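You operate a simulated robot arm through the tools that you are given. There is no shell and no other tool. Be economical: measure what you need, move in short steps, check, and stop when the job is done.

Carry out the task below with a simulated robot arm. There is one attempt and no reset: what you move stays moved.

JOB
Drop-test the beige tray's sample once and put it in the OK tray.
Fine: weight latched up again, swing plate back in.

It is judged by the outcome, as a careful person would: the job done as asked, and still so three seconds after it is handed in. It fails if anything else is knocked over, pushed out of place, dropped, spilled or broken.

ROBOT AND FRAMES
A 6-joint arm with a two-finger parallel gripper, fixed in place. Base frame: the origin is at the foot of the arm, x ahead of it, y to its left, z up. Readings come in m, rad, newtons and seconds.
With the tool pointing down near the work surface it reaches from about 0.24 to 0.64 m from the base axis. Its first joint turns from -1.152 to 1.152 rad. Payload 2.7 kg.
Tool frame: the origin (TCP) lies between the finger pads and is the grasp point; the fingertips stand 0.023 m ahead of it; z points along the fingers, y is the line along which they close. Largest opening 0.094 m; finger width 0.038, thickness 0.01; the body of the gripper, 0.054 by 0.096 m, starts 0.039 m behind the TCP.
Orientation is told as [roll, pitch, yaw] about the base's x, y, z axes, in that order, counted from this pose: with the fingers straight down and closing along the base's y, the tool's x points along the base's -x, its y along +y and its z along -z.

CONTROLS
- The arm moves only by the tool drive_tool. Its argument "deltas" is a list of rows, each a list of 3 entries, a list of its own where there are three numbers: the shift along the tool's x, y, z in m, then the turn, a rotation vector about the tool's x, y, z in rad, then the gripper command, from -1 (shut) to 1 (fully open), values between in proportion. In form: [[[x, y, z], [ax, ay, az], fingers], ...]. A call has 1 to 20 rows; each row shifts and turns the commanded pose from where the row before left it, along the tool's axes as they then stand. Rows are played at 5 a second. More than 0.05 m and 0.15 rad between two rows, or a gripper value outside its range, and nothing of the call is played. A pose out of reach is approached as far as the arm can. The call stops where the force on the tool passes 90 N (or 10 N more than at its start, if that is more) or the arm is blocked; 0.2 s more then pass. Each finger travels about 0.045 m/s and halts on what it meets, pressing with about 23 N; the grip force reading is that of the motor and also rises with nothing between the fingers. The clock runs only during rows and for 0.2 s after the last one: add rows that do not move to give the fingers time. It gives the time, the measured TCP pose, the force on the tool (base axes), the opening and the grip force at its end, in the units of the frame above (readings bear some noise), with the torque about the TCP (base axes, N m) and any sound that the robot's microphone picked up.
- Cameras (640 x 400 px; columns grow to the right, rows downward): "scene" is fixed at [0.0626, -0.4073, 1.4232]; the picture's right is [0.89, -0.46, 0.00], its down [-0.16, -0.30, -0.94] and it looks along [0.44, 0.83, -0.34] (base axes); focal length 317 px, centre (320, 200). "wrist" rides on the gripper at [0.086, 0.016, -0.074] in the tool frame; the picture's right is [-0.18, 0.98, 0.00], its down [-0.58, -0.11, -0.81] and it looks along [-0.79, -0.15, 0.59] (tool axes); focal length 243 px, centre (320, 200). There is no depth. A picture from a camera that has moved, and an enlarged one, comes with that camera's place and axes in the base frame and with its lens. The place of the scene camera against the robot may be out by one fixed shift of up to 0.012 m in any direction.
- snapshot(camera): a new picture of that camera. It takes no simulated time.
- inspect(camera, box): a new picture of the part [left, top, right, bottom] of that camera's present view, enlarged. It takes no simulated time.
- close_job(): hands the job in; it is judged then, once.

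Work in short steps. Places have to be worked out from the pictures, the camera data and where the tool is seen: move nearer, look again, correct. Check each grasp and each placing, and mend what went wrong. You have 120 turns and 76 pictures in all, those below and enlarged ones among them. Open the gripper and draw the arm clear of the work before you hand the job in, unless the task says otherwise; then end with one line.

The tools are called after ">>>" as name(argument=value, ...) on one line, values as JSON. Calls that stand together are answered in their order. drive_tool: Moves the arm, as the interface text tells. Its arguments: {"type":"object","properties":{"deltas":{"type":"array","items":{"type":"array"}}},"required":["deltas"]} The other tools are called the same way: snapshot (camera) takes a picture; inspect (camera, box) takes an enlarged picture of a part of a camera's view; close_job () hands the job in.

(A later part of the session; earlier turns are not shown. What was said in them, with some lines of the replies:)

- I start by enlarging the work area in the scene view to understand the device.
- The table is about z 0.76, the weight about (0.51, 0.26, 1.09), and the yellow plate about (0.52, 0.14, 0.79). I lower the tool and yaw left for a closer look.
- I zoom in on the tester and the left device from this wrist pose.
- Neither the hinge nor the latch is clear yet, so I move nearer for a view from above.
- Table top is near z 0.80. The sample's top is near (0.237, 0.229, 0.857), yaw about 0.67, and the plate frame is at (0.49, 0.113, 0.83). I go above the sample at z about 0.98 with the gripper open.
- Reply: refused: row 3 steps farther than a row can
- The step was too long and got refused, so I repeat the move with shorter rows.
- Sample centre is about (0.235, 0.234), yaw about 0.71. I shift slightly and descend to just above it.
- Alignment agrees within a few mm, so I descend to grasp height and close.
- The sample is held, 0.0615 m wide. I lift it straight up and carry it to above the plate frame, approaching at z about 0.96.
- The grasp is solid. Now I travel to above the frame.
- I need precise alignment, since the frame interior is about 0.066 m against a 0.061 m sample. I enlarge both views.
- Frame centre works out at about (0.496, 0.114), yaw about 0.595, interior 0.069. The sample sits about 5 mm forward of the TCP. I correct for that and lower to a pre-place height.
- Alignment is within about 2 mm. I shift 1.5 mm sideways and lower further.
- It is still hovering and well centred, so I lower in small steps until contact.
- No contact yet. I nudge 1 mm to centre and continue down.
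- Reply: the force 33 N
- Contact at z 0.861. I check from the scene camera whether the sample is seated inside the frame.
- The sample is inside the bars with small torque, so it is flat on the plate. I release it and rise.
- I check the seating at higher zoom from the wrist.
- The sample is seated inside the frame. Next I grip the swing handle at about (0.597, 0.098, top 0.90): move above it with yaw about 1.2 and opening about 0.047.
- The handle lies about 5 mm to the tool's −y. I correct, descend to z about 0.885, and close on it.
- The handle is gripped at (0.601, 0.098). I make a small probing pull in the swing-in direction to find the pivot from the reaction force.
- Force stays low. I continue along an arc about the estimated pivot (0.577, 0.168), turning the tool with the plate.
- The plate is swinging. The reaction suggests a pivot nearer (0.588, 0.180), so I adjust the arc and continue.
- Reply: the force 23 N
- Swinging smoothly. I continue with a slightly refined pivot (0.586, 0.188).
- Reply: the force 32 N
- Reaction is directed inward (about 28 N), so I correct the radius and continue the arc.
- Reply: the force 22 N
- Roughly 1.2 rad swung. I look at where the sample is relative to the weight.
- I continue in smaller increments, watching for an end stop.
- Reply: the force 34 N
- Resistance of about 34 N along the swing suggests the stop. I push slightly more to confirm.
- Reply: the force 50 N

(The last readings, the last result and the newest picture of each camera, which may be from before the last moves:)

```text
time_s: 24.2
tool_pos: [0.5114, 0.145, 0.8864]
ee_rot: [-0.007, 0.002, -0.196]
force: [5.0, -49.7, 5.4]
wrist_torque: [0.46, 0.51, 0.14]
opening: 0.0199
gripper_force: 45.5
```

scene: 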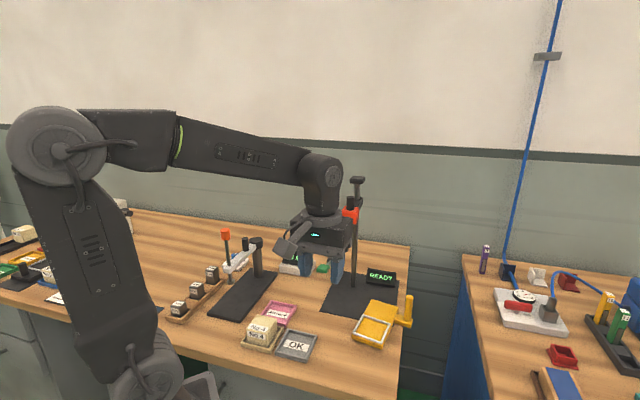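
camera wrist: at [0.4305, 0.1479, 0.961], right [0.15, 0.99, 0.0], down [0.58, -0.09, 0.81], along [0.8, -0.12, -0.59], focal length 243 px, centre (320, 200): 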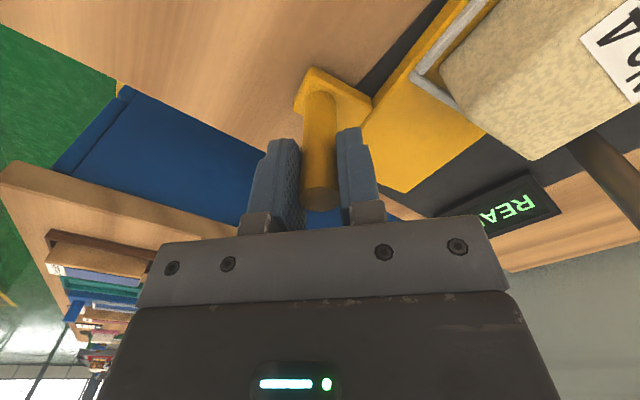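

Position did not advance, so the end stop is reached. I relax, open, and rise clear of the handle.

>>> drive_tool(deltas=[[[-0.0008, -0.004, 0], [0, 0, 0], -1], [[0, 0, 0], [0, 0, 0], -0.4], [[0, 0, 0], [0, 0, 0], 0], [[0, 0, 0], [0, 0, 0], 0], [[0, 0, -0.04], [0, 0, 0], 0], [[0.04, 0, 0], [0, 0, 0], 0], [[0.04, 0, 0], [0, 0, 0], 0], [[0.04, 0, 0], [0, 0, 0], 0], [[0, 0, 0], [0, 0, 0], 0]])

>>> snapshot(camera="wrist")

>>> inspect(camera="scene", box=[310, 160, 420, 350])

```text
time_s: 26.2
tool_pos: [0.3912, 0.1716, 0.9258]
ee_rot: [0.001, -0.001, -0.19]
force: [-0.3, -0.7, -0.2]
wrist_torque: [0.0, -0.03, -0.01]
opening: 0.0469
gripper_force: 0.1
```

```text
30 pictures are left
camera wrist: at [0.3103, 0.2048, 1.0014], right [0.37, 0.93, 0.0], down [0.55, -0.22, 0.81], along [0.75, -0.3, -0.59], focal length 243 px, centre (320, 200)
```

wrist: 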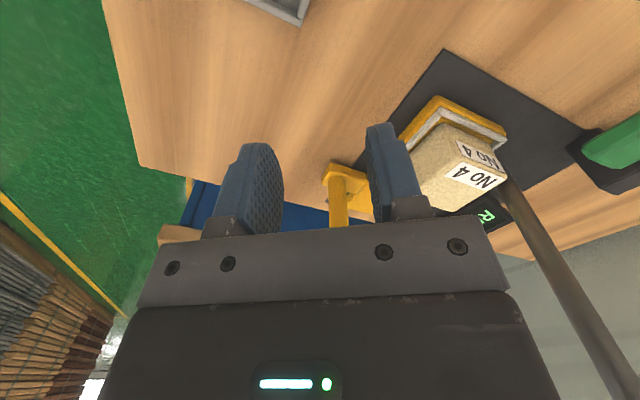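

```text
2.11 times, centred on (365, 255) of scene
camera zoom: at [0.0626, -0.4073, 1.4232], right [0.89, -0.46, 0.0], down [-0.16, -0.3, -0.94], along [0.44, 0.83, -0.34], focal length 667 px, centre (225, 84)
```

zoom: 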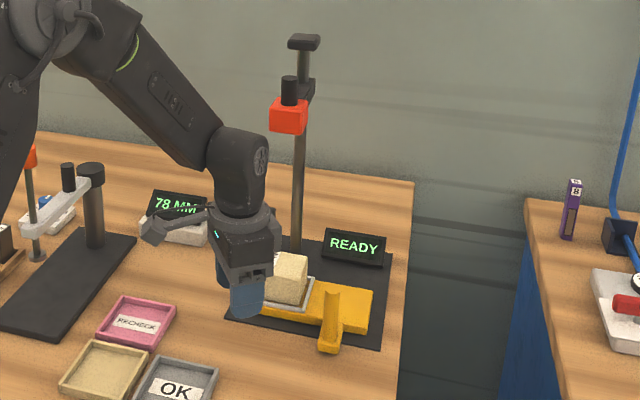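

Plate is in with the sample below the weight. Now I move to look at the green trigger near (0.47, 0.344, 0.89).

>>> drive_tool(deltas=[[[0, 0, -0.045], [0, 0, 0], -1], [[0.02, 0, -0.045], [0, 0, 0], -1], [[0.021, 0.03, -0.03], [0, 0, 0], -1], [[0, 0.036, 0], [0, 0, 0], -1], [[0, 0.036, 0], [0, 0, 0], -1], [[0, 0, 0], [0, 0, -0.148], -1], [[0, 0, 0], [0, 0, -0.148], -1], [[0, 0, 0], [0, 0, -0.148], -1], [[0, 0, 0], [0, 0, -0.148], -1], [[0, 0, 0], [0, 0, -0.148], -1], [[0, 0, 0], [0, 0, -0.148], -1], [[0, 0, 0], [0, 0, 0], -1]])

>>> snapshot(camera="wrist")

>>> inspect(camera="scene", box=[290, 165, 410, 315])

```text
time_s: 28.8
tool_pos: [0.3717, 0.2803, 1.0467]
ee_rot: [0.0, 0.0, 0.701]
force: [0.2, 0.3, 0.5]
wrist_torque: [0.01, 0.01, -0.01]
opening: 0.0
gripper_force: 23.1
```

```text
28 pictures are left
camera wrist: at [0.295, 0.2372, 1.1213], right [-0.49, 0.87, 0.0], down [0.51, 0.29, 0.81], along [0.7, 0.4, -0.59], focal length 243 px, centre (320, 200)
```

wrist: 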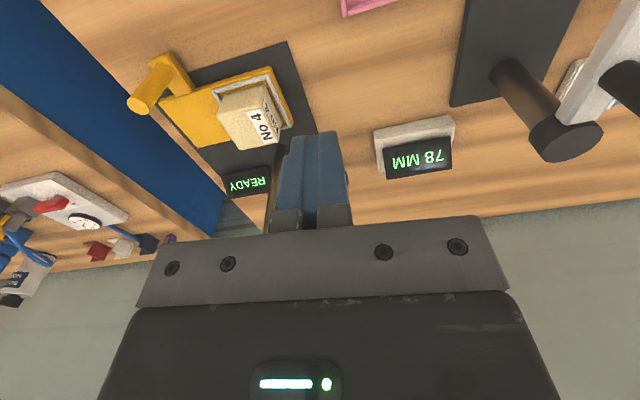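

```text
2.67 times, centred on (350, 240) of scene
camera zoom: at [0.0626, -0.4073, 1.4232], right [0.89, -0.46, 0.0], down [-0.16, -0.3, -0.94], along [0.44, 0.83, -0.34], focal length 844 px, centre (240, 93)
```

zoom: 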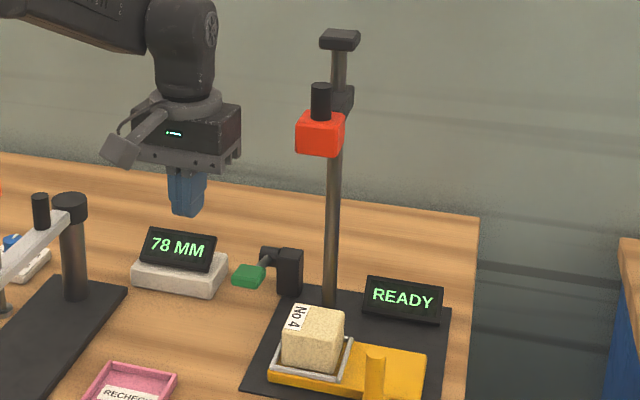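

I zoom on the trigger and the weight/latch to understand their direction of action.

>>> inspect(camera="scene", box=[320, 245, 360, 285])

>>> inspect(camera="scene", box=[335, 170, 385, 230])

```text
10.00 times, centred on (340, 265) of scene
camera zoom: at [0.0626, -0.4073, 1.4232], right [0.89, -0.46, 0.0], down [-0.16, -0.3, -0.94], along [0.44, 0.83, -0.34], focal length 3166 px, centre (120, -450)
```

zoom: 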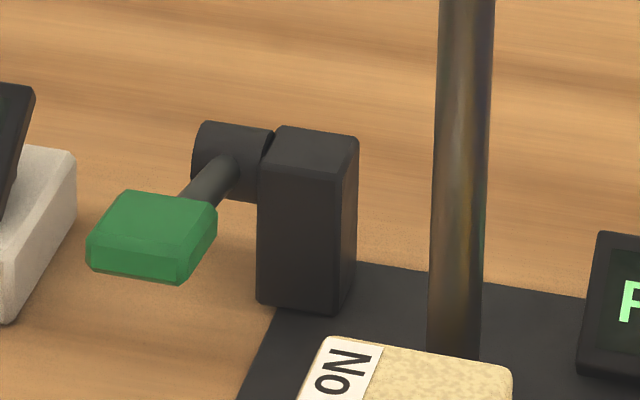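

```text
6.67 times, centred on (360, 200) of scene
camera zoom: at [0.0626, -0.4073, 1.4232], right [0.89, -0.46, 0.0], down [-0.16, -0.3, -0.94], along [0.44, 0.83, -0.34], focal length 2111 px, centre (53, 200)
```

zoom: 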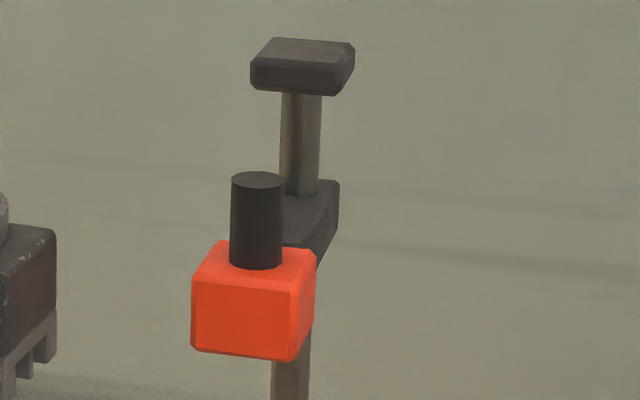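

The trigger is a lever hinged at the rear, so pressing its green pad down should release the weight. I move closed fingers above its outer half, staying clear of the weight's path.

>>> drive_tool(deltas=[[[-0.038, -0.0024, 0], [0, 0, 0], -1], [[-0.038, -0.0024, 0], [0, 0, 0], -1], [[-0.037, -0.0025, 0], [0, 0, 0], -1], [[0, 0, 0.04], [0, 0, 0], -1], [[0, 0, 0.04], [0, 0, 0], -1], [[0, 0, 0.03], [0, 0, 0], -1], [[0, 0, 0], [0, 0, 0], -1]])

>>> inspect(camera="scene", box=[300, 180, 400, 310])

```text
time_s: 30.4
tool_pos: [0.4615, 0.3465, 0.9355]
ee_rot: [-0.002, 0.0, 0.698]
force: [0.5, -1.3, -0.5]
wrist_torque: [0.03, -0.01, -0.03]
opening: 0.0
gripper_force: 23.4
```

```text
3.08 times, centred on (350, 245) of scene
camera zoom: at [0.0626, -0.4073, 1.4232], right [0.89, -0.46, 0.0], down [-0.16, -0.3, -0.94], along [0.44, 0.83, -0.34], focal length 974 px, centre (228, 62)
```

zoom: 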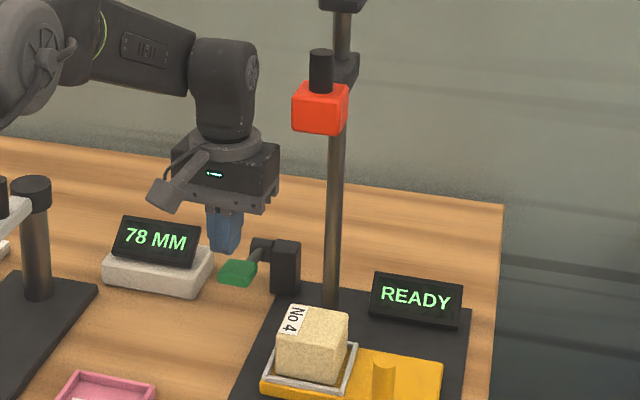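

The pad appears slightly right of the fingertips. I check with the wrist camera too.

>>> inspect(camera="wrist", box=[220, 60, 440, 220])

```text
2.50 times, centred on (330, 140) of wrist
camera zoom: at [0.3862, 0.3038, 1.0108], right [-0.49, 0.87, 0.0], down [0.51, 0.29, 0.81], along [0.7, 0.4, -0.59], focal length 606 px, centre (295, 350)
```

zoom: 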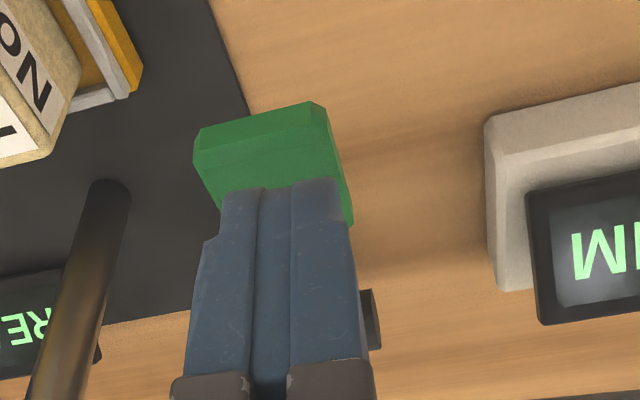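

Fingers are over the pad. I press down in small steps until the release.

>>> drive_tool(deltas=[[[-0.002, -0.002, 0.008], [0, 0, 0], -1], [[0, 0, 0.008], [0, 0, 0], -1], [[0, 0, 0.005], [0, 0, 0], -1], [[0, 0, 0.005], [0, 0, 0], -1], [[0, 0, 0], [0, 0, 0], -1]])

>>> inspect(camera="scene", box=[300, 180, 400, 310])

```text
time_s: 31.6
tool_pos: [0.4634, 0.3465, 0.9101]
ee_rot: [0.001, 0.001, 0.697]
force: [-0.8, 0.2, 1.4]
wrist_torque: [0.0, -0.01, 0.01]
opening: 0.0
gripper_force: 22.4
```

```text
3.08 times, centred on (350, 245) of scene
camera zoom: at [0.0625, -0.4074, 1.4232], right [0.89, -0.46, 0.0], down [-0.16, -0.3, -0.94], along [0.44, 0.83, -0.34], focal length 974 px, centre (228, 62)
```

zoom: 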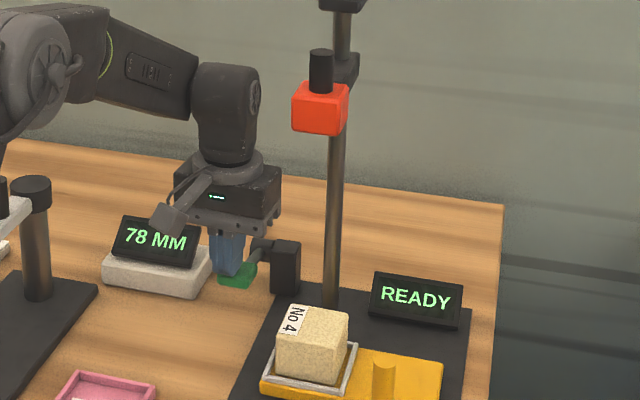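

Just touching now. I keep pressing down.

>>> drive_tool(deltas=[[[0, 0, 0.005], [0, 0, 0], -1], [[0, 0, 0.005], [0, 0, 0], -1], [[0, 0, 0.004], [0, 0, 0], -1], [[0, 0, 0], [0, 0, 0], -1]])

>>> inspect(camera="scene", box=[300, 180, 400, 310])

```text
time_s: 32.6
tool_pos: [0.4651, 0.3471, 0.8964]
ee_rot: [0.0, 0.001, 0.698]
force: [0.0, -2.0, 2.0]
wrist_torque: [-0.05, 0.01, 0.01]
opening: 0.0
gripper_force: 23.1
```

```text
3.08 times, centred on (350, 245) of scene
camera zoom: at [0.0625, -0.4074, 1.4231], right [0.89, -0.46, 0.0], down [-0.16, -0.3, -0.94], along [0.44, 0.83, -0.34], focal length 974 px, centre (228, 62)
```

zoom: 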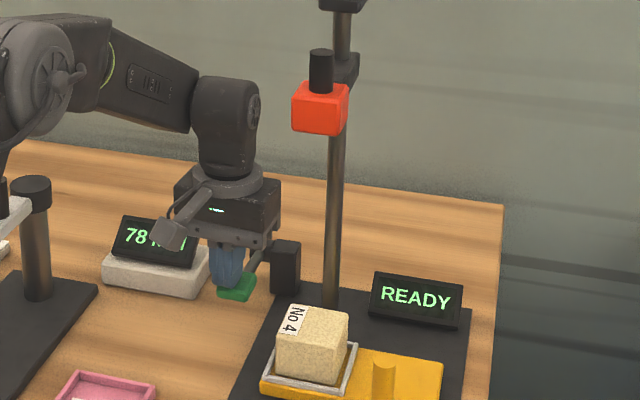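

The lever follows with a light force. I press further.

>>> drive_tool(deltas=[[[0, 0, 0.005], [0, 0, 0], -1], [[0, 0, 0.005], [0, 0, 0], -1], [[0, 0, 0.005], [0, 0, 0], -1], [[0, 0, 0.005], [0, 0, 0], -1], [[0, 0, 0], [0, 0, 0], -1]])

>>> inspect(camera="scene", box=[300, 180, 400, 310])

```text
time_s: 33.8
tool_pos: [0.4656, 0.3482, 0.8762]
ee_rot: [0.0, 0.002, 0.699]
force: [-0.6, -0.6, 2.5]
wrist_torque: [0.01, -0.02, 0.03]
opening: 0.0004
gripper_force: 23.2
```

```text
3.08 times, centred on (350, 245) of scene
camera zoom: at [0.0625, -0.4074, 1.4231], right [0.89, -0.46, 0.0], down [-0.16, -0.3, -0.94], along [0.44, 0.83, -0.34], focal length 974 px, centre (228, 62)
```

zoom: 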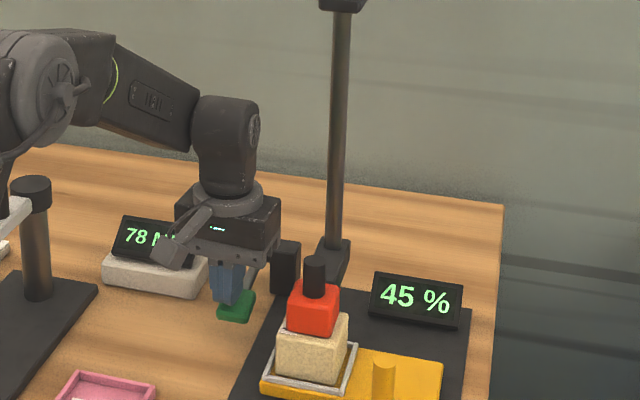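

The weight dropped and the readout shows 45 %. I lift off the lever and move in front of and above the weight's knob for a look.

>>> drive_tool(deltas=[[[0, 0, -0.03], [0, 0, 0], -1], [[0, 0, -0.045], [0, 0, 0], -1], [[0, 0, -0.05], [0, 0, 0], -1], [[0.0226, -0.032, 0], [0, 0, 0], 0], [[0.0226, -0.032, 0], [0, 0, 0], 0.3], [[0.0226, -0.032, 0], [0, 0, 0], 0.3], [[0, 0, 0], [0, 0, 0], 0.3]])

>>> snapshot(camera="wrist")

>>> inspect(camera="scene", box=[310, 190, 410, 320])

```text
time_s: 35.4
tool_pos: [0.4753, 0.2301, 1.0005]
ee_rot: [-0.001, 0.0, 0.698]
force: [-0.4, 0.0, 0.5]
wrist_torque: [-0.05, 0.04, 0.01]
opening: 0.061
gripper_force: 0.0
```

```text
19 pictures are left
camera wrist: at [0.3997, 0.1875, 1.0767], right [-0.49, 0.87, 0.0], down [0.51, 0.29, 0.81], along [0.7, 0.4, -0.59], focal length 243 px, centre (320, 200)
```

wrist: 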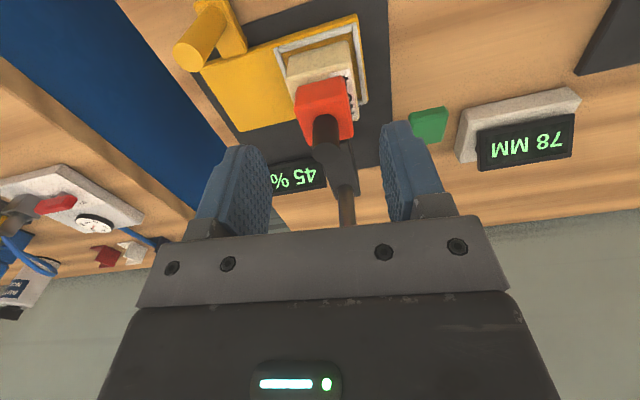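

```text
3.08 times, centred on (360, 255) of scene
camera zoom: at [0.0626, -0.4074, 1.4232], right [0.89, -0.46, 0.0], down [-0.16, -0.3, -0.94], along [0.44, 0.83, -0.34], focal length 974 px, centre (197, 31)
```

zoom: 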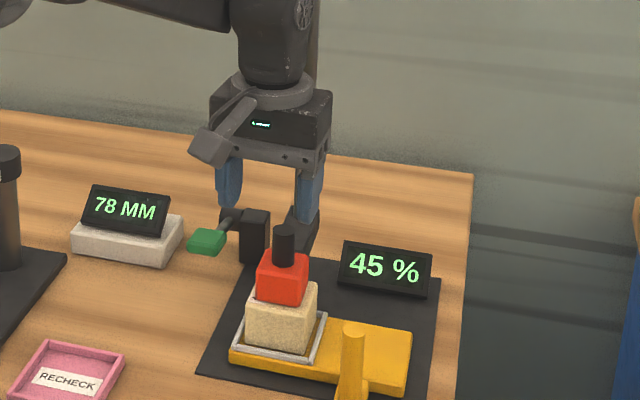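

Knob at about (0.503, 0.251), top about 0.94. I move over it, descend so the fingers straddle it, and close.

>>> drive_tool(deltas=[[[-0.031, -0.002, 0], [0, 0, 0], 0.1], [[0, 0, 0.03], [0, 0, 0], 0.1], [[0, 0, 0.033], [0, 0, 0], 0.1], [[0, 0, 0], [0, 0, 0], 0.1]])

>>> snapshot(camera="wrist")

>>> inspect(camera="scene", box=[320, 220, 400, 310])

```text
time_s: 36.4
tool_pos: [0.5008, 0.2479, 0.9376]
ee_rot: [0.001, 0.001, 0.698]
force: [0.6, -0.6, -0.6]
wrist_torque: [0.01, -0.02, 0.04]
opening: 0.0517
gripper_force: 0.1
```

```text
17 pictures are left
camera wrist: at [0.4246, 0.2058, 1.0129], right [-0.49, 0.87, 0.0], down [0.51, 0.29, 0.81], along [0.7, 0.4, -0.59], focal length 243 px, centre (320, 200)
```

wrist: 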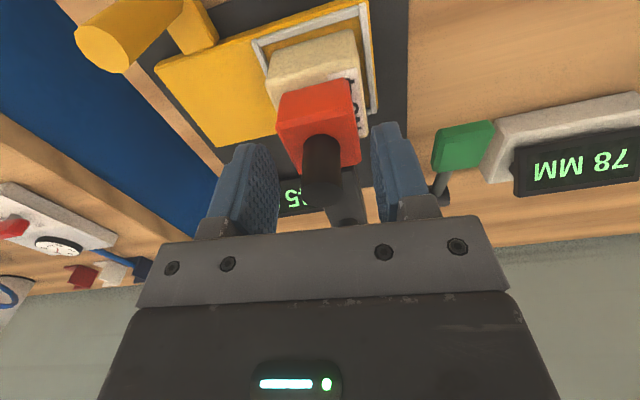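

```text
4.44 times, centred on (360, 265) of scene
camera zoom: at [0.0626, -0.4073, 1.4232], right [0.89, -0.46, 0.0], down [-0.16, -0.3, -0.94], along [0.44, 0.83, -0.34], focal length 1407 px, centre (142, -89)
```

zoom: 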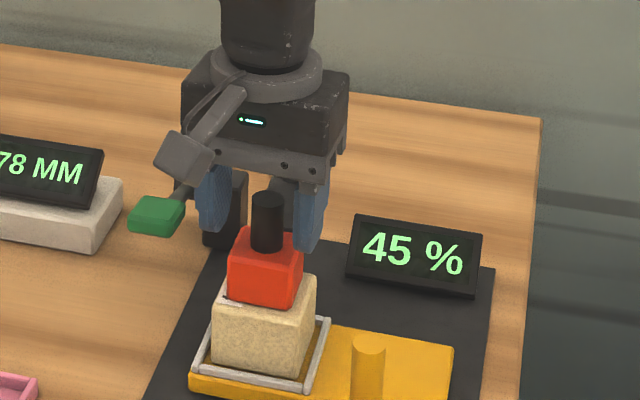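

The knob is centred between the fingers. I close on it.

>>> drive_tool(deltas=[[[0, 0, 0], [0, 0, 0], -0.4], [[0, 0, 0], [0, 0, 0], -1], [[0, 0, 0], [0, 0, 0], -1], [[0, 0, 0], [0, 0, 0], -1], [[0, 0, -0.01], [0, 0, 0], -1], [[0, 0, 0], [0, 0, 0], -1]])

```text
time_s: 37.8
tool_pos: [0.5017, 0.2477, 0.9477]
ee_rot: [-0.003, -0.001, 0.698]
force: [11.1, -8.4, -4.1]
wrist_torque: [0.2, -0.33, -0.23]
opening: 0.0216
gripper_force: 44.7
```

The knob is held and the weight is rising. I lift most of the way along the post.

>>> drive_tool(deltas=[[[0, -0.001, -0.02], [0, 0, 0], -1], [[0, 0, -0.03], [0, 0, 0], -1], [[0, 0, -0.03], [0, 0, 0], -1], [[0, 0, -0.03], [0, 0, 0], -1], [[0, 0, -0.03], [0, 0, 0], -1], [[0, 0, -0.03], [0, 0, 0], -1], [[0, 0, 0], [0, 0, 0], -1]])

>>> inspect(camera="scene", box=[310, 160, 410, 320])

```text
time_s: 39.4
tool_pos: [0.5002, 0.2481, 1.1172]
ee_rot: [0.0, 0.001, 0.698]
force: [11.6, -2.6, -5.1]
wrist_torque: [-0.12, -0.09, -0.13]
opening: 0.0217
gripper_force: 45.2
```

```text
2.50 times, centred on (360, 240) of scene
camera zoom: at [0.063, -0.4074, 1.4231], right [0.89, -0.46, 0.0], down [-0.16, -0.3, -0.94], along [0.44, 0.83, -0.34], focal length 792 px, centre (220, 100)
```

zoom: 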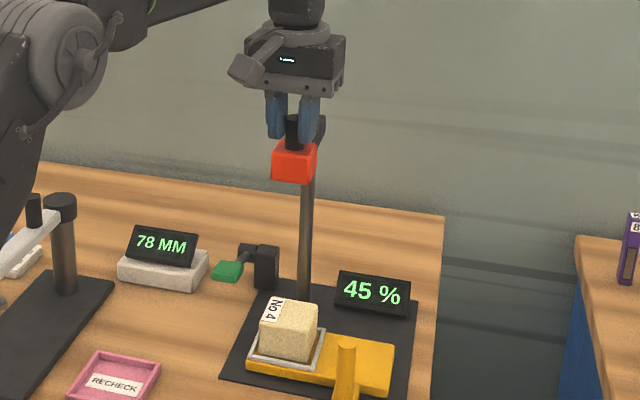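

The weight follows up to TCP z 1.117, and latching is expected near 1.14. I continue in small steps.

>>> drive_tool(deltas=[[[0, 0, -0.008], [0, 0, 0], -1], [[0, 0, -0.008], [0, 0, 0], -1], [[0, 0, -0.006], [0, 0, 0], -1], [[0, 0, 0], [0, 0, 0], -1]])

```text
time_s: 40.4
tool_pos: [0.5001, 0.2484, 1.1384]
ee_rot: [0.0, 0.0, 0.699]
force: [8.4, -0.3, -5.3]
wrist_torque: [0.19, -0.23, -0.03]
opening: 0.0221
gripper_force: 45.2
```

>>> drive_tool(deltas=[[[0, 0, -0.005], [0, 0, 0], -1], [[0, 0, -0.005], [0, 0, 0], -1], [[0, 0, 0], [0, 0, 0], -1]])

```text
time_s: 41.2
tool_pos: [0.5017, 0.2483, 1.1421]
ee_rot: [0.004, 0.017, 0.698]
force: [8.5, -0.4, -37.2]
wrist_torque: [-0.54, 0.32, -0.07]
opening: 0.0216
gripper_force: 45.1
```

An upper stop at z about 1.142. I back down slightly, still gripping, to test whether the latch holds.

>>> drive_tool(deltas=[[[0, 0, 0.006], [0, 0, 0], -1], [[0, 0, 0.004], [0, 0, 0], -1], [[0, 0, 0], [0, 0, 0], -1]])

>>> inspect(camera="scene", box=[310, 160, 410, 320])

```text
time_s: 42.0
tool_pos: [0.5004, 0.2467, 1.1427]
ee_rot: [-0.005, -0.008, 0.697]
force: [6.9, 0.0, 8.5]
wrist_torque: [-0.73, 0.95, -0.01]
opening: 0.022
gripper_force: 44.9
```

```text
2.50 times, centred on (360, 240) of scene
camera zoom: at [0.0627, -0.4074, 1.4231], right [0.89, -0.46, 0.0], down [-0.16, -0.3, -0.94], along [0.44, 0.83, -0.34], focal length 792 px, centre (220, 100)
```

zoom: 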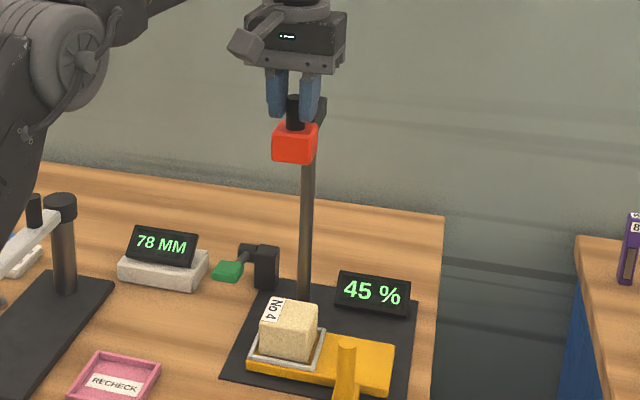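

It is held against downward push (+8.5 N), so it is latched. I open carefully, rise off the knob, then back away toward the robot.

>>> drive_tool(deltas=[[[0, 0, -0.003], [0, 0, 0], -0.6], [[0, 0, 0], [0, 0, 0], -0.2], [[0, 0, 0], [0, 0, 0], 0.1], [[0, 0, 0], [0, 0, 0], 0.1], [[0, 0, -0.04], [0, 0, 0], 0.1], [[0.04, 0, 0], [0, 0, 0], 0.1], [[0.04, 0, 0], [0, 0, 0], 0.1], [[0.04, 0, 0], [0, 0, 0], 0.1], [[0, 0, 0], [0, 0, 0], 0.1]])

>>> inspect(camera="scene", box=[310, 160, 410, 320])

```text
time_s: 44.0
tool_pos: [0.4084, 0.1695, 1.1827]
ee_rot: [0.0, 0.0, 0.699]
force: [-0.4, 0.4, -0.3]
wrist_torque: [-0.02, 0.02, -0.02]
opening: 0.0518
gripper_force: 0.1
```

```text
2.50 times, centred on (360, 240) of scene
camera zoom: at [0.0625, -0.4073, 1.4232], right [0.89, -0.46, 0.0], down [-0.16, -0.3, -0.94], along [0.44, 0.83, -0.34], focal length 792 px, centre (220, 100)
```

zoom: 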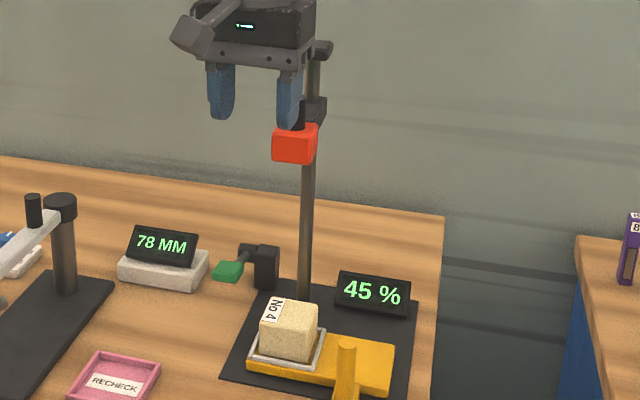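

The weight stays latched. To reach the sample safely I'll swing the plate out again, so I return to above the handle at (0.511, 0.1455).

>>> drive_tool(deltas=[[[0, 0, 0.05], [0, 0, 0], 0], [[0, 0, 0.05], [0, 0, 0], 0], [[0, 0, 0.05], [0, 0, 0], 0], [[0, 0, 0.05], [0, 0, 0], 0], [[0, 0, 0], [0, 0, 0.148], 0], [[0, 0, 0], [0, 0, 0.148], 0], [[0, 0, 0], [0, 0, 0.148], 0], [[0, 0, 0], [0, 0, 0.148], 0], [[0, 0, 0], [0, 0, 0.148], 0], [[0, 0, 0], [0, 0, 0.148], 0], [[-0.0352, -0.0013, 0], [0, 0, 0], 0], [[-0.0352, -0.0013, 0], [0, 0, 0], 0], [[-0.0352, -0.0013, 0], [0, 0, 0], 0], [[0, 0, 0], [0, 0, 0], 0]])

>>> snapshot(camera="wrist")

```text
time_s: 47.0
tool_pos: [0.5115, 0.1471, 0.9834]
ee_rot: [0.0, -0.002, -0.19]
force: [-0.8, -1.1, 0.8]
wrist_torque: [-0.02, -0.03, 0.0]
opening: 0.047
gripper_force: 0.1
```

```text
12 pictures are left
camera wrist: at [0.4306, 0.1797, 1.0583], right [0.37, 0.93, 0.0], down [0.55, -0.22, 0.81], along [0.75, -0.3, -0.59], focal length 243 px, centre (320, 200)
```

wrist: 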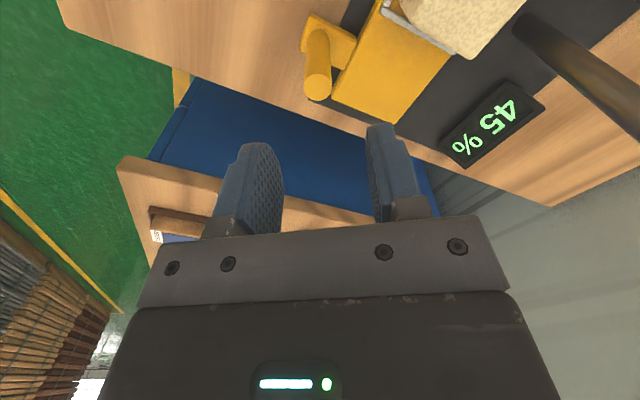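

The handle is right under the TCP. I descend and grip.

>>> drive_tool(deltas=[[[0, 0, 0.032], [0, 0, 0], 0], [[0, 0, 0.032], [0, 0, 0], 0], [[0, 0, 0.033], [0, 0, 0], 0], [[0, 0, 0], [0, 0, 0], -0.5], [[0, 0, 0], [0, 0, 0], -1], [[0, 0, 0], [0, 0, 0], -1], [[0, 0, 0], [0, 0, 0], -1]])

```text
time_s: 48.6
tool_pos: [0.51, 0.1444, 0.8848]
ee_rot: [-0.001, 0.003, -0.193]
force: [-4.1, -16.9, 1.1]
wrist_torque: [0.13, 0.06, -0.14]
opening: 0.0199
gripper_force: 45.5
```

Handle gripped. I retrace the arc outward in stages.

>>> drive_tool(deltas=[[[-0.0043, -0.0049, 0], [0, 0, -0.114], -1], [[-0.0037, -0.0054, 0], [0, 0, -0.114], -1], [[-0.0042, -0.0067, 0], [0, 0, -0.101], -1], [[-0.0042, -0.0067, 0], [0, 0, -0.101], -1], [[0, 0, 0], [0, 0, 0], -1]])

```text
time_s: 49.8
tool_pos: [0.5267, 0.1211, 0.8846]
ee_rot: [0.0, 0.005, 0.242]
force: [-17.6, -14.7, -7.5]
wrist_torque: [0.08, -0.47, 0.11]
opening: 0.0196
gripper_force: 45.1
```

Slight inward bias. I correct outward and continue.

>>> drive_tool(deltas=[[[-0.0029, -0.0076, 0], [0, 0, -0.1], -1], [[-0.0048, -0.0077, 0], [0, 0, -0.099], -1], [[-0.0048, -0.0077, 0], [0, 0, -0.099], -1], [[-0.0048, -0.0077, 0], [0, 0, -0.099], -1], [[0, 0, 0], [0, 0, 0], -1]])

```text
time_s: 51.0
tool_pos: [0.5551, 0.1006, 0.8858]
ee_rot: [0.003, 0.002, 0.639]
force: [-4.5, 1.0, -21.3]
wrist_torque: [-0.08, -0.13, 0.3]
opening: 0.0196
gripper_force: 45.2
```

Forces are small. I continue.

>>> drive_tool(deltas=[[[-0.0045, -0.0063, 0.001], [0, 0, -0.101], -1], [[-0.0045, -0.0063, 0], [0, 0, -0.101], -1], [[-0.0045, -0.0063, 0], [0, 0, -0.101], -1], [[-0.0034, -0.0067, 0], [0, 0, -0.1], -1], [[0, 0, 0], [0, 0, 0], -1]])

```text
time_s: 52.2
tool_pos: [0.5848, 0.0951, 0.8849]
ee_rot: [-0.002, -0.001, 1.042]
force: [2.3, -0.7, -13.1]
wrist_torque: [-0.33, 0.09, -0.16]
opening: 0.0198
gripper_force: 44.7
```

Nearly out. I finish the arc to the original open position.

>>> drive_tool(deltas=[[[-0.0048, -0.0072, 0], [0, 0, -0.1], -1], [[-0.0028, -0.0028, 0], [0, 0, -0.03], -1], [[-0.0027, -0.0028, 0], [0, 0, -0.03], -1], [[0, 0, 0], [0, 0, 0], -1]])

>>> inspect(camera="scene", box=[310, 180, 430, 350])

```text
time_s: 53.2
tool_pos: [0.6013, 0.0971, 0.8849]
ee_rot: [-0.001, 0.001, 1.201]
force: [0.5, -15.4, -6.9]
wrist_torque: [-0.21, 0.29, 0.24]
opening: 0.0196
gripper_force: 44.6
```

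```text
2.35 times, centred on (370, 265) of scene
camera zoom: at [0.0627, -0.4077, 1.423], right [0.89, -0.46, 0.0], down [-0.16, -0.3, -0.94], along [0.44, 0.83, -0.34], focal length 745 px, centre (202, 47)
```

zoom: 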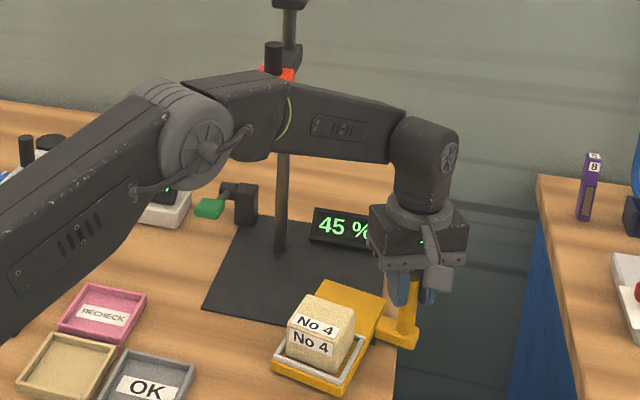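

The plate is back out with the sample in it. I release the handle, rise, and go over the sample.

>>> drive_tool(deltas=[[[0, 0, 0], [0, 0, 0], -0.4], [[0, 0, 0], [0, 0, 0], 0], [[0, 0, 0], [0, 0, 0], 0], [[0, 0, -0.045], [0, 0, 0], 0], [[0, 0, -0.05], [0, 0, 0], 0], [[0, 0, 0], [0, 0, 0.121], 0.5], [[0, 0, 0], [0, 0, 0.121], 0.8], [[0, 0, 0], [0, 0, 0.121], 0.8], [[0, 0, 0], [0, 0, 0.121], 0.8], [[0, 0, 0], [0, 0, 0.121], 0.8], [[0.0273, 0.0239, 0], [0, 0, 0], 0.8], [[0.0273, 0.0239, 0], [0, 0, 0], 0.8], [[0.0273, 0.0239, 0], [0, 0, 0], 0.8], [[0, 0, 0], [0, 0, 0], 0.8]])

>>> snapshot(camera="wrist")

```text
time_s: 56.2
tool_pos: [0.4938, 0.111, 0.9822]
ee_rot: [0.001, 0.002, 0.594]
force: [-1.0, -0.6, 0.3]
wrist_torque: [0.0, 0.02, 0.01]
opening: 0.0843
gripper_force: 0.0
```

```text
10 pictures are left
camera wrist: at [0.414, 0.0767, 1.0563], right [-0.4, 0.92, 0.0], down [0.54, 0.24, 0.81], along [0.74, 0.32, -0.59], focal length 243 px, centre (320, 200)
```

wrist: 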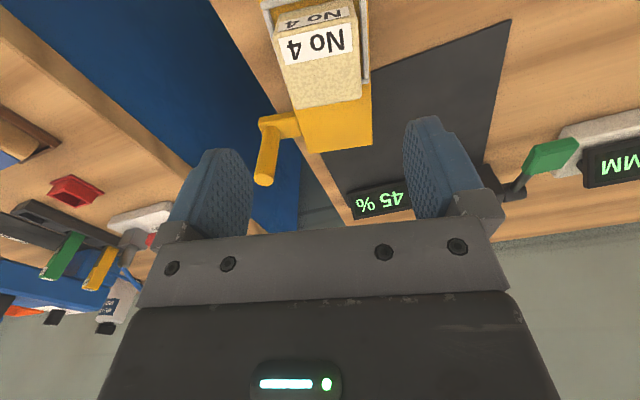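

The sample is nicely between the fingers. I descend to z about 0.863 and grasp.

>>> drive_tool(deltas=[[[0, 0, 0.04], [0, 0, 0], 0.8], [[0, 0, 0.04], [0, 0, 0], 0.8], [[0, 0, 0.039], [0, 0, 0], 0.8], [[0, 0, 0], [0, 0, 0], 0.4], [[0, 0, 0], [0, 0, 0], 0], [[0, 0, 0], [0, 0, 0], -1], [[0, 0, 0], [0, 0, 0], -1], [[0, 0, -0.02], [0, 0, 0], -1], [[0, 0, -0.04], [0, 0, 0], -1], [[0, 0, -0.04], [0, 0, 0], -1], [[0, 0, 0], [0, 0, 0], -1]])

>>> snapshot(camera="scene")

```text
time_s: 58.6
tool_pos: [0.4942, 0.1109, 0.9609]
ee_rot: [0.0, 0.001, 0.594]
force: [0.9, 0.4, -0.3]
wrist_torque: [-0.01, 0.01, -0.01]
opening: 0.0593
gripper_force: 23.0
```

```text
9 pictures are left
```

scene: 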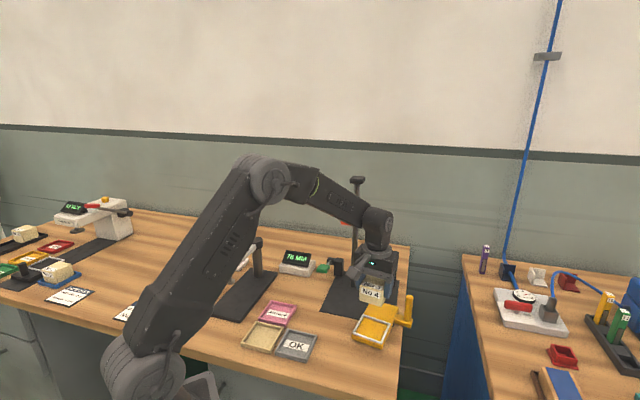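

The sample is held. The OK tray's centre is about (0.302, 0.170), yaw about 0.77. I carry it above and start lowering.

>>> drive_tool(deltas=[[[0.0261, 0.031, 0], [0, 0, 0], -1], [[0.0261, 0.031, 0], [0, 0, 0], -1], [[0.0261, 0.031, 0], [0, 0, 0], -1], [[0.0261, 0.031, 0], [0, 0, 0], -1], [[0.0261, 0.031, 0], [0, 0, 0], -1], [[0, 0, 0], [0, 0, -0.088], -1], [[0, 0, 0], [0, 0, -0.088], -1], [[0, 0, 0.04], [0, 0, 0], -1], [[0, 0, 0.04], [0, 0, 0], -1], [[0, 0, 0], [0, 0, 0], -1]])

>>> inspect(camera="wrist", box=[200, 0, 440, 150])

>>> inspect(camera="scene", box=[240, 290, 340, 370])

```text
time_s: 60.8
tool_pos: [0.2979, 0.1679, 0.88]
ee_rot: [-0.001, -0.001, 0.772]
force: [0.2, 0.5, 0.0]
wrist_torque: [0.03, -0.01, -0.01]
opening: 0.0592
gripper_force: 22.4
```

```text
2.67 times, centred on (320, 75) of wrist
camera zoom: at [0.2258, 0.1192, 0.9555], right [-0.55, 0.83, 0.0], down [0.49, 0.33, 0.81], along [0.67, 0.45, -0.59], focal length 647 px, centre (320, 533)
```

zoom: 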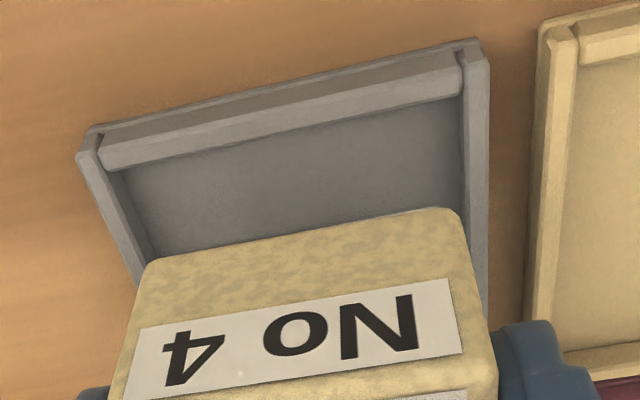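

```text
5.00 times, centred on (290, 330) of scene
camera zoom: at [0.0626, -0.4073, 1.4232], right [0.89, -0.46, 0.0], down [-0.16, -0.3, -0.94], along [0.44, 0.83, -0.34], focal length 1583 px, centre (470, -450)
```

zoom: 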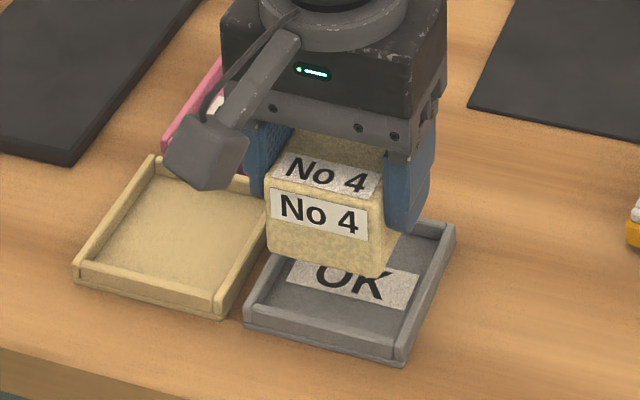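

Small corrections (3 mm each way), then I lower to contact with the tray floor.

>>> drive_tool(deltas=[[[-0.003, -0.003, 0.015], [0, 0, 0], -1], [[0, 0, 0.012], [0, 0, 0], -1], [[0, 0, 0.006], [0, 0, 0], -1], [[0, 0, 0.003], [0, 0, 0], -1], [[0, 0, 0], [0, 0, 0], -1]])

```text
time_s: 62.0
tool_pos: [0.3026, 0.1671, 0.844]
ee_rot: [-0.001, 0.0, 0.771]
force: [-2.2, -0.6, 6.4]
wrist_torque: [-0.05, 0.1, 0.0]
opening: 0.0593
gripper_force: 23.0
```

Contact with the floor. I release gently and rise, then view.

>>> drive_tool(deltas=[[[0, 0, 0], [0, 0, 0], 0.3], [[0, 0, 0], [0, 0, 0], 0.5], [[0, 0, 0], [0, 0, 0], 0.5], [[0, 0, -0.03], [0, 0, 0], 0.5], [[0, 0, -0.045], [0, 0, 0], 0.5], [[0, 0, -0.045], [0, 0, 0], 0.5], [[0, 0, 0], [0, 0, 0], 0]])

>>> inspect(camera="scene", box=[230, 240, 420, 370])

```text
time_s: 63.6
tool_pos: [0.3034, 0.167, 0.9649]
ee_rot: [0.001, -0.001, 0.77]
force: [0.1, -0.2, -0.1]
wrist_torque: [-0.01, 0.03, -0.01]
opening: 0.0471
gripper_force: 0.1
```

```text
3.08 times, centred on (325, 305) of scene
camera zoom: at [0.0626, -0.4073, 1.4232], right [0.89, -0.46, 0.0], down [-0.16, -0.3, -0.94], along [0.44, 0.83, -0.34], focal length 974 px, centre (305, -123)
```

zoom: 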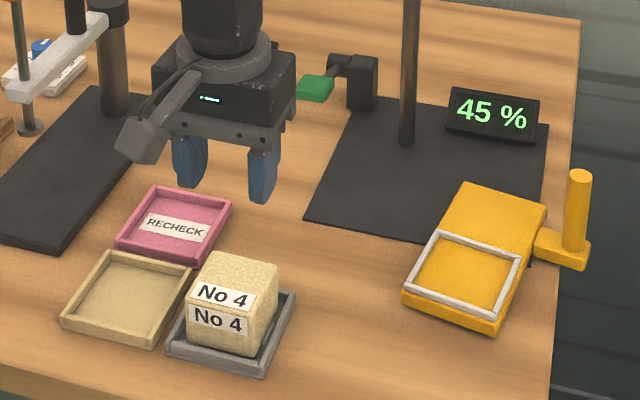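

The sample sits in the OK tray. Now I return to the handle at (0.601, 0.0975) to swing the plate in.

>>> drive_tool(deltas=[[[0, 0, -0.02], [0, 0, 0], 0], [[-0.02366, -0.03677, 0], [0, 0, 0], 0], [[-0.02366, -0.03677, 0], [0, 0, 0], 0], [[-0.02366, -0.03677, 0], [0, 0, 0], 0], [[-0.02366, -0.03677, 0], [0, 0, 0], 0], [[-0.02366, -0.03677, 0], [0, 0, 0], 0], [[-0.02366, -0.03677, 0], [0, 0, 0], 0], [[-0.02366, -0.03677, 0], [0, 0, 0], 0], [[0, 0, 0], [0, 0, -0.1075], 0], [[0, 0, 0], [0, 0, -0.1075], 0], [[0, 0, 0], [0, 0, -0.1075], 0], [[0, 0, 0], [0, 0, -0.1075], 0], [[0, 0, 0], [0, 0, 0], 0]])

>>> snapshot(camera="wrist")

```text
time_s: 66.4
tool_pos: [0.6014, 0.0984, 0.9847]
ee_rot: [0.0, 0.0, 1.202]
force: [-0.4, -0.3, 0.3]
wrist_torque: [0.0, -0.03, 0.01]
opening: 0.0467
gripper_force: 0.0
```

```text
5 pictures are left
camera wrist: at [0.5555, 0.0235, 1.0606], right [-0.85, 0.53, 0.0], down [0.31, 0.5, 0.81], along [0.42, 0.69, -0.59], focal length 243 px, centre (320, 200)
```

wrist: 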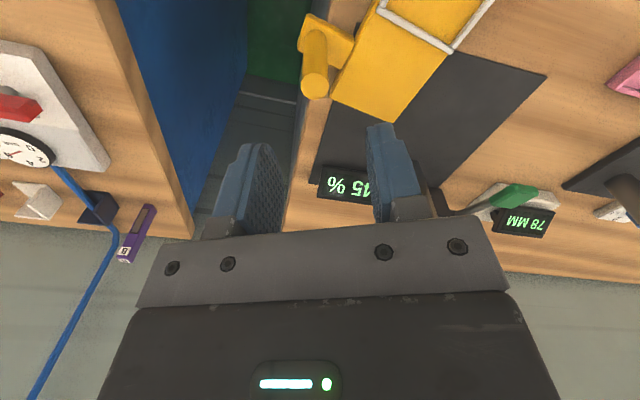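

The handle is below the fingers, so I descend and grip as before.

>>> drive_tool(deltas=[[[0, 0, 0.033], [0, 0, 0], 0], [[0, 0, 0.033], [0, 0, 0], 0], [[0, 0, 0.033], [0, 0, 0], 0], [[0, 0, 0], [0, 0, 0], -0.5], [[0, 0, 0], [0, 0, 0], -1], [[0, 0, 0], [0, 0, 0], -1], [[0, 0, 0], [0, 0, 0], -1]])

```text
time_s: 68.0
tool_pos: [0.6018, 0.0967, 0.886]
ee_rot: [-0.001, 0.001, 1.203]
force: [4.5, -11.4, -3.1]
wrist_torque: [0.29, -0.18, -0.08]
opening: 0.0196
gripper_force: 45.3
```

I replay the swing-in arc that worked before.

>>> drive_tool(deltas=[[[0.0027, 0.003, 0], [0, 0, 0.03], -1], [[0.0026, 0.003, 0], [0, 0, 0.03], -1], [[0.0042, 0.0061, 0], [0, 0, 0.1], -1], [[0.0042, 0.0061, 0], [0, 0, 0.1], -1], [[0.0029, 0.008, 0], [0, 0, 0.1], -1], [[0.0037, 0.0074, 0], [0, 0, 0.1], -1], [[0.0037, 0.0074, 0], [0, 0, 0.1], -1], [[0, 0, 0], [0, 0, 0], -1]])

```text
time_s: 69.8
tool_pos: [0.5551, 0.1015, 0.8853]
ee_rot: [-0.001, 0.0, 0.64]
force: [1.6, 7.3, -7.7]
wrist_torque: [-0.43, 0.6, 0.07]
opening: 0.0199
gripper_force: 45.2
```

>>> drive_tool(deltas=[[[0.004, 0.0089, 0], [0, 0, 0.1], -1], [[0.0047, 0.0079, 0], [0, 0, 0.1], -1], [[0.0047, 0.0079, 0], [0, 0, 0.1], -1], [[0.0024, 0.008, 0], [0, 0, 0.1], -1], [[0.0037, 0.0073, 0], [0, 0, 0.1], -1], [[0.0037, 0.0073, 0], [0, 0, 0.1], -1], [[0, 0, 0], [0, 0, 0], -1]])

```text
time_s: 71.4
tool_pos: [0.5151, 0.1346, 0.886]
ee_rot: [0.0, -0.001, 0.041]
force: [8.2, 4.3, -9.6]
wrist_torque: [-0.04, -0.42, -0.17]
opening: 0.0197
gripper_force: 44.9
```

The last part goes to the stop.

>>> drive_tool(deltas=[[[0.0027, 0.0077, 0], [0, 0, 0.1], -1], [[0.0037, 0.0072, 0], [0, 0, 0.1], -1], [[0.0007, 0.002, 0], [0, 0, 0.03], -1], [[0, 0, 0], [0, 0, 0], -1]])

```text
time_s: 72.4
tool_pos: [0.5095, 0.1458, 0.8854]
ee_rot: [-0.004, -0.001, -0.196]
force: [5.9, -40.1, 1.4]
wrist_torque: [0.15, 0.19, 0.07]
opening: 0.0199
gripper_force: 45.3
```

At the stop (40 N). I relax, release, rise, and withdraw clear.

>>> drive_tool(deltas=[[[-0.0006, -0.003, 0], [0, 0, 0], -1], [[0, 0, 0], [0, 0, 0], -0.4], [[0, 0, 0], [0, 0, 0], 0], [[0, 0, 0], [0, 0, 0], 0], [[0, 0, -0.045], [0, 0, 0], 0], [[0, 0, -0.045], [0, 0, 0], 0], [[0.04, 0, 0], [0, 0, 0], 0], [[0.04, 0, 0], [0, 0, 0], 0], [[0.04, -0.02, -0.02], [0, 0, 0], 0], [[0.03, -0.03, -0.02], [0, 0, 0], 0.5], [[0.02, -0.04, -0.02], [0, 0, 0], 1], [[0, -0.04, -0.03], [0, 0, 0], 1], [[0, 0, -0.04], [0, 0, 0], 1], [[0, 0, -0.04], [0, 0, 0], 1], [[0, 0, 0], [0, 0, 0], 1]])

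>>> snapshot(camera="scene")

>>> inspect(camera="scene", box=[230, 170, 430, 350])

```text
time_s: 75.6
tool_pos: [0.3168, 0.0527, 1.1462]
ee_rot: [0.0, 0.0, -0.189]
force: [0.1, -0.8, 0.5]
wrist_torque: [-0.02, -0.01, 0.01]
opening: 0.094
gripper_force: 0.0
```

```text
4 pictures are left
```

scene: 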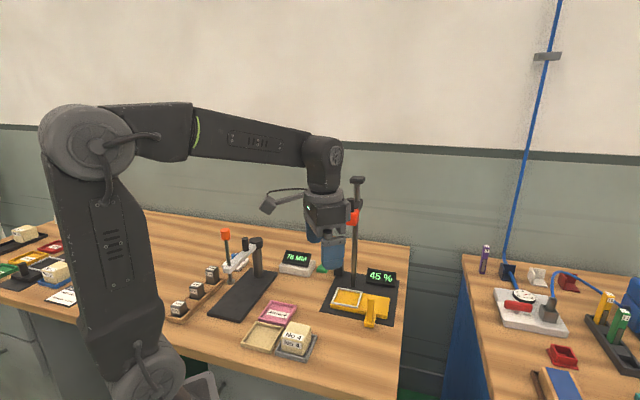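

```text
2.22 times, centred on (330, 260) of scene
camera zoom: at [0.0626, -0.4073, 1.4232], right [0.89, -0.46, 0.0], down [-0.16, -0.3, -0.94], along [0.44, 0.83, -0.34], focal length 704 px, centre (298, 67)
```

zoom: 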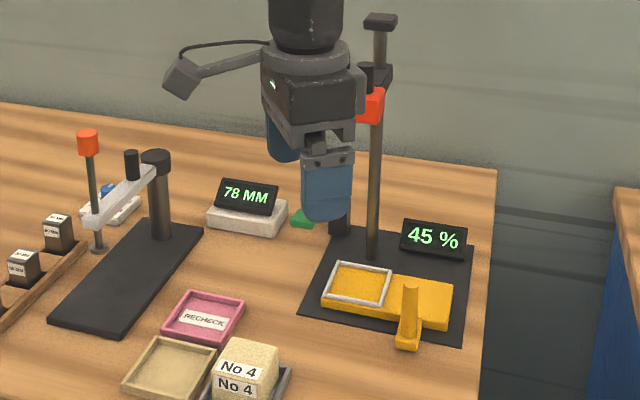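

The weight is latched up, the plate is in, the sample is in the OK tray, and the arm is clear with the gripper open. I hand the job in.

>>> close_job()

```text
The job is handed in.
```

The beige tray's sample (No 4) was drop-tested once, reading 45 %, and is now in the OK tray; the weight is latched up again, the swing plate is back in, and the job is handed in.
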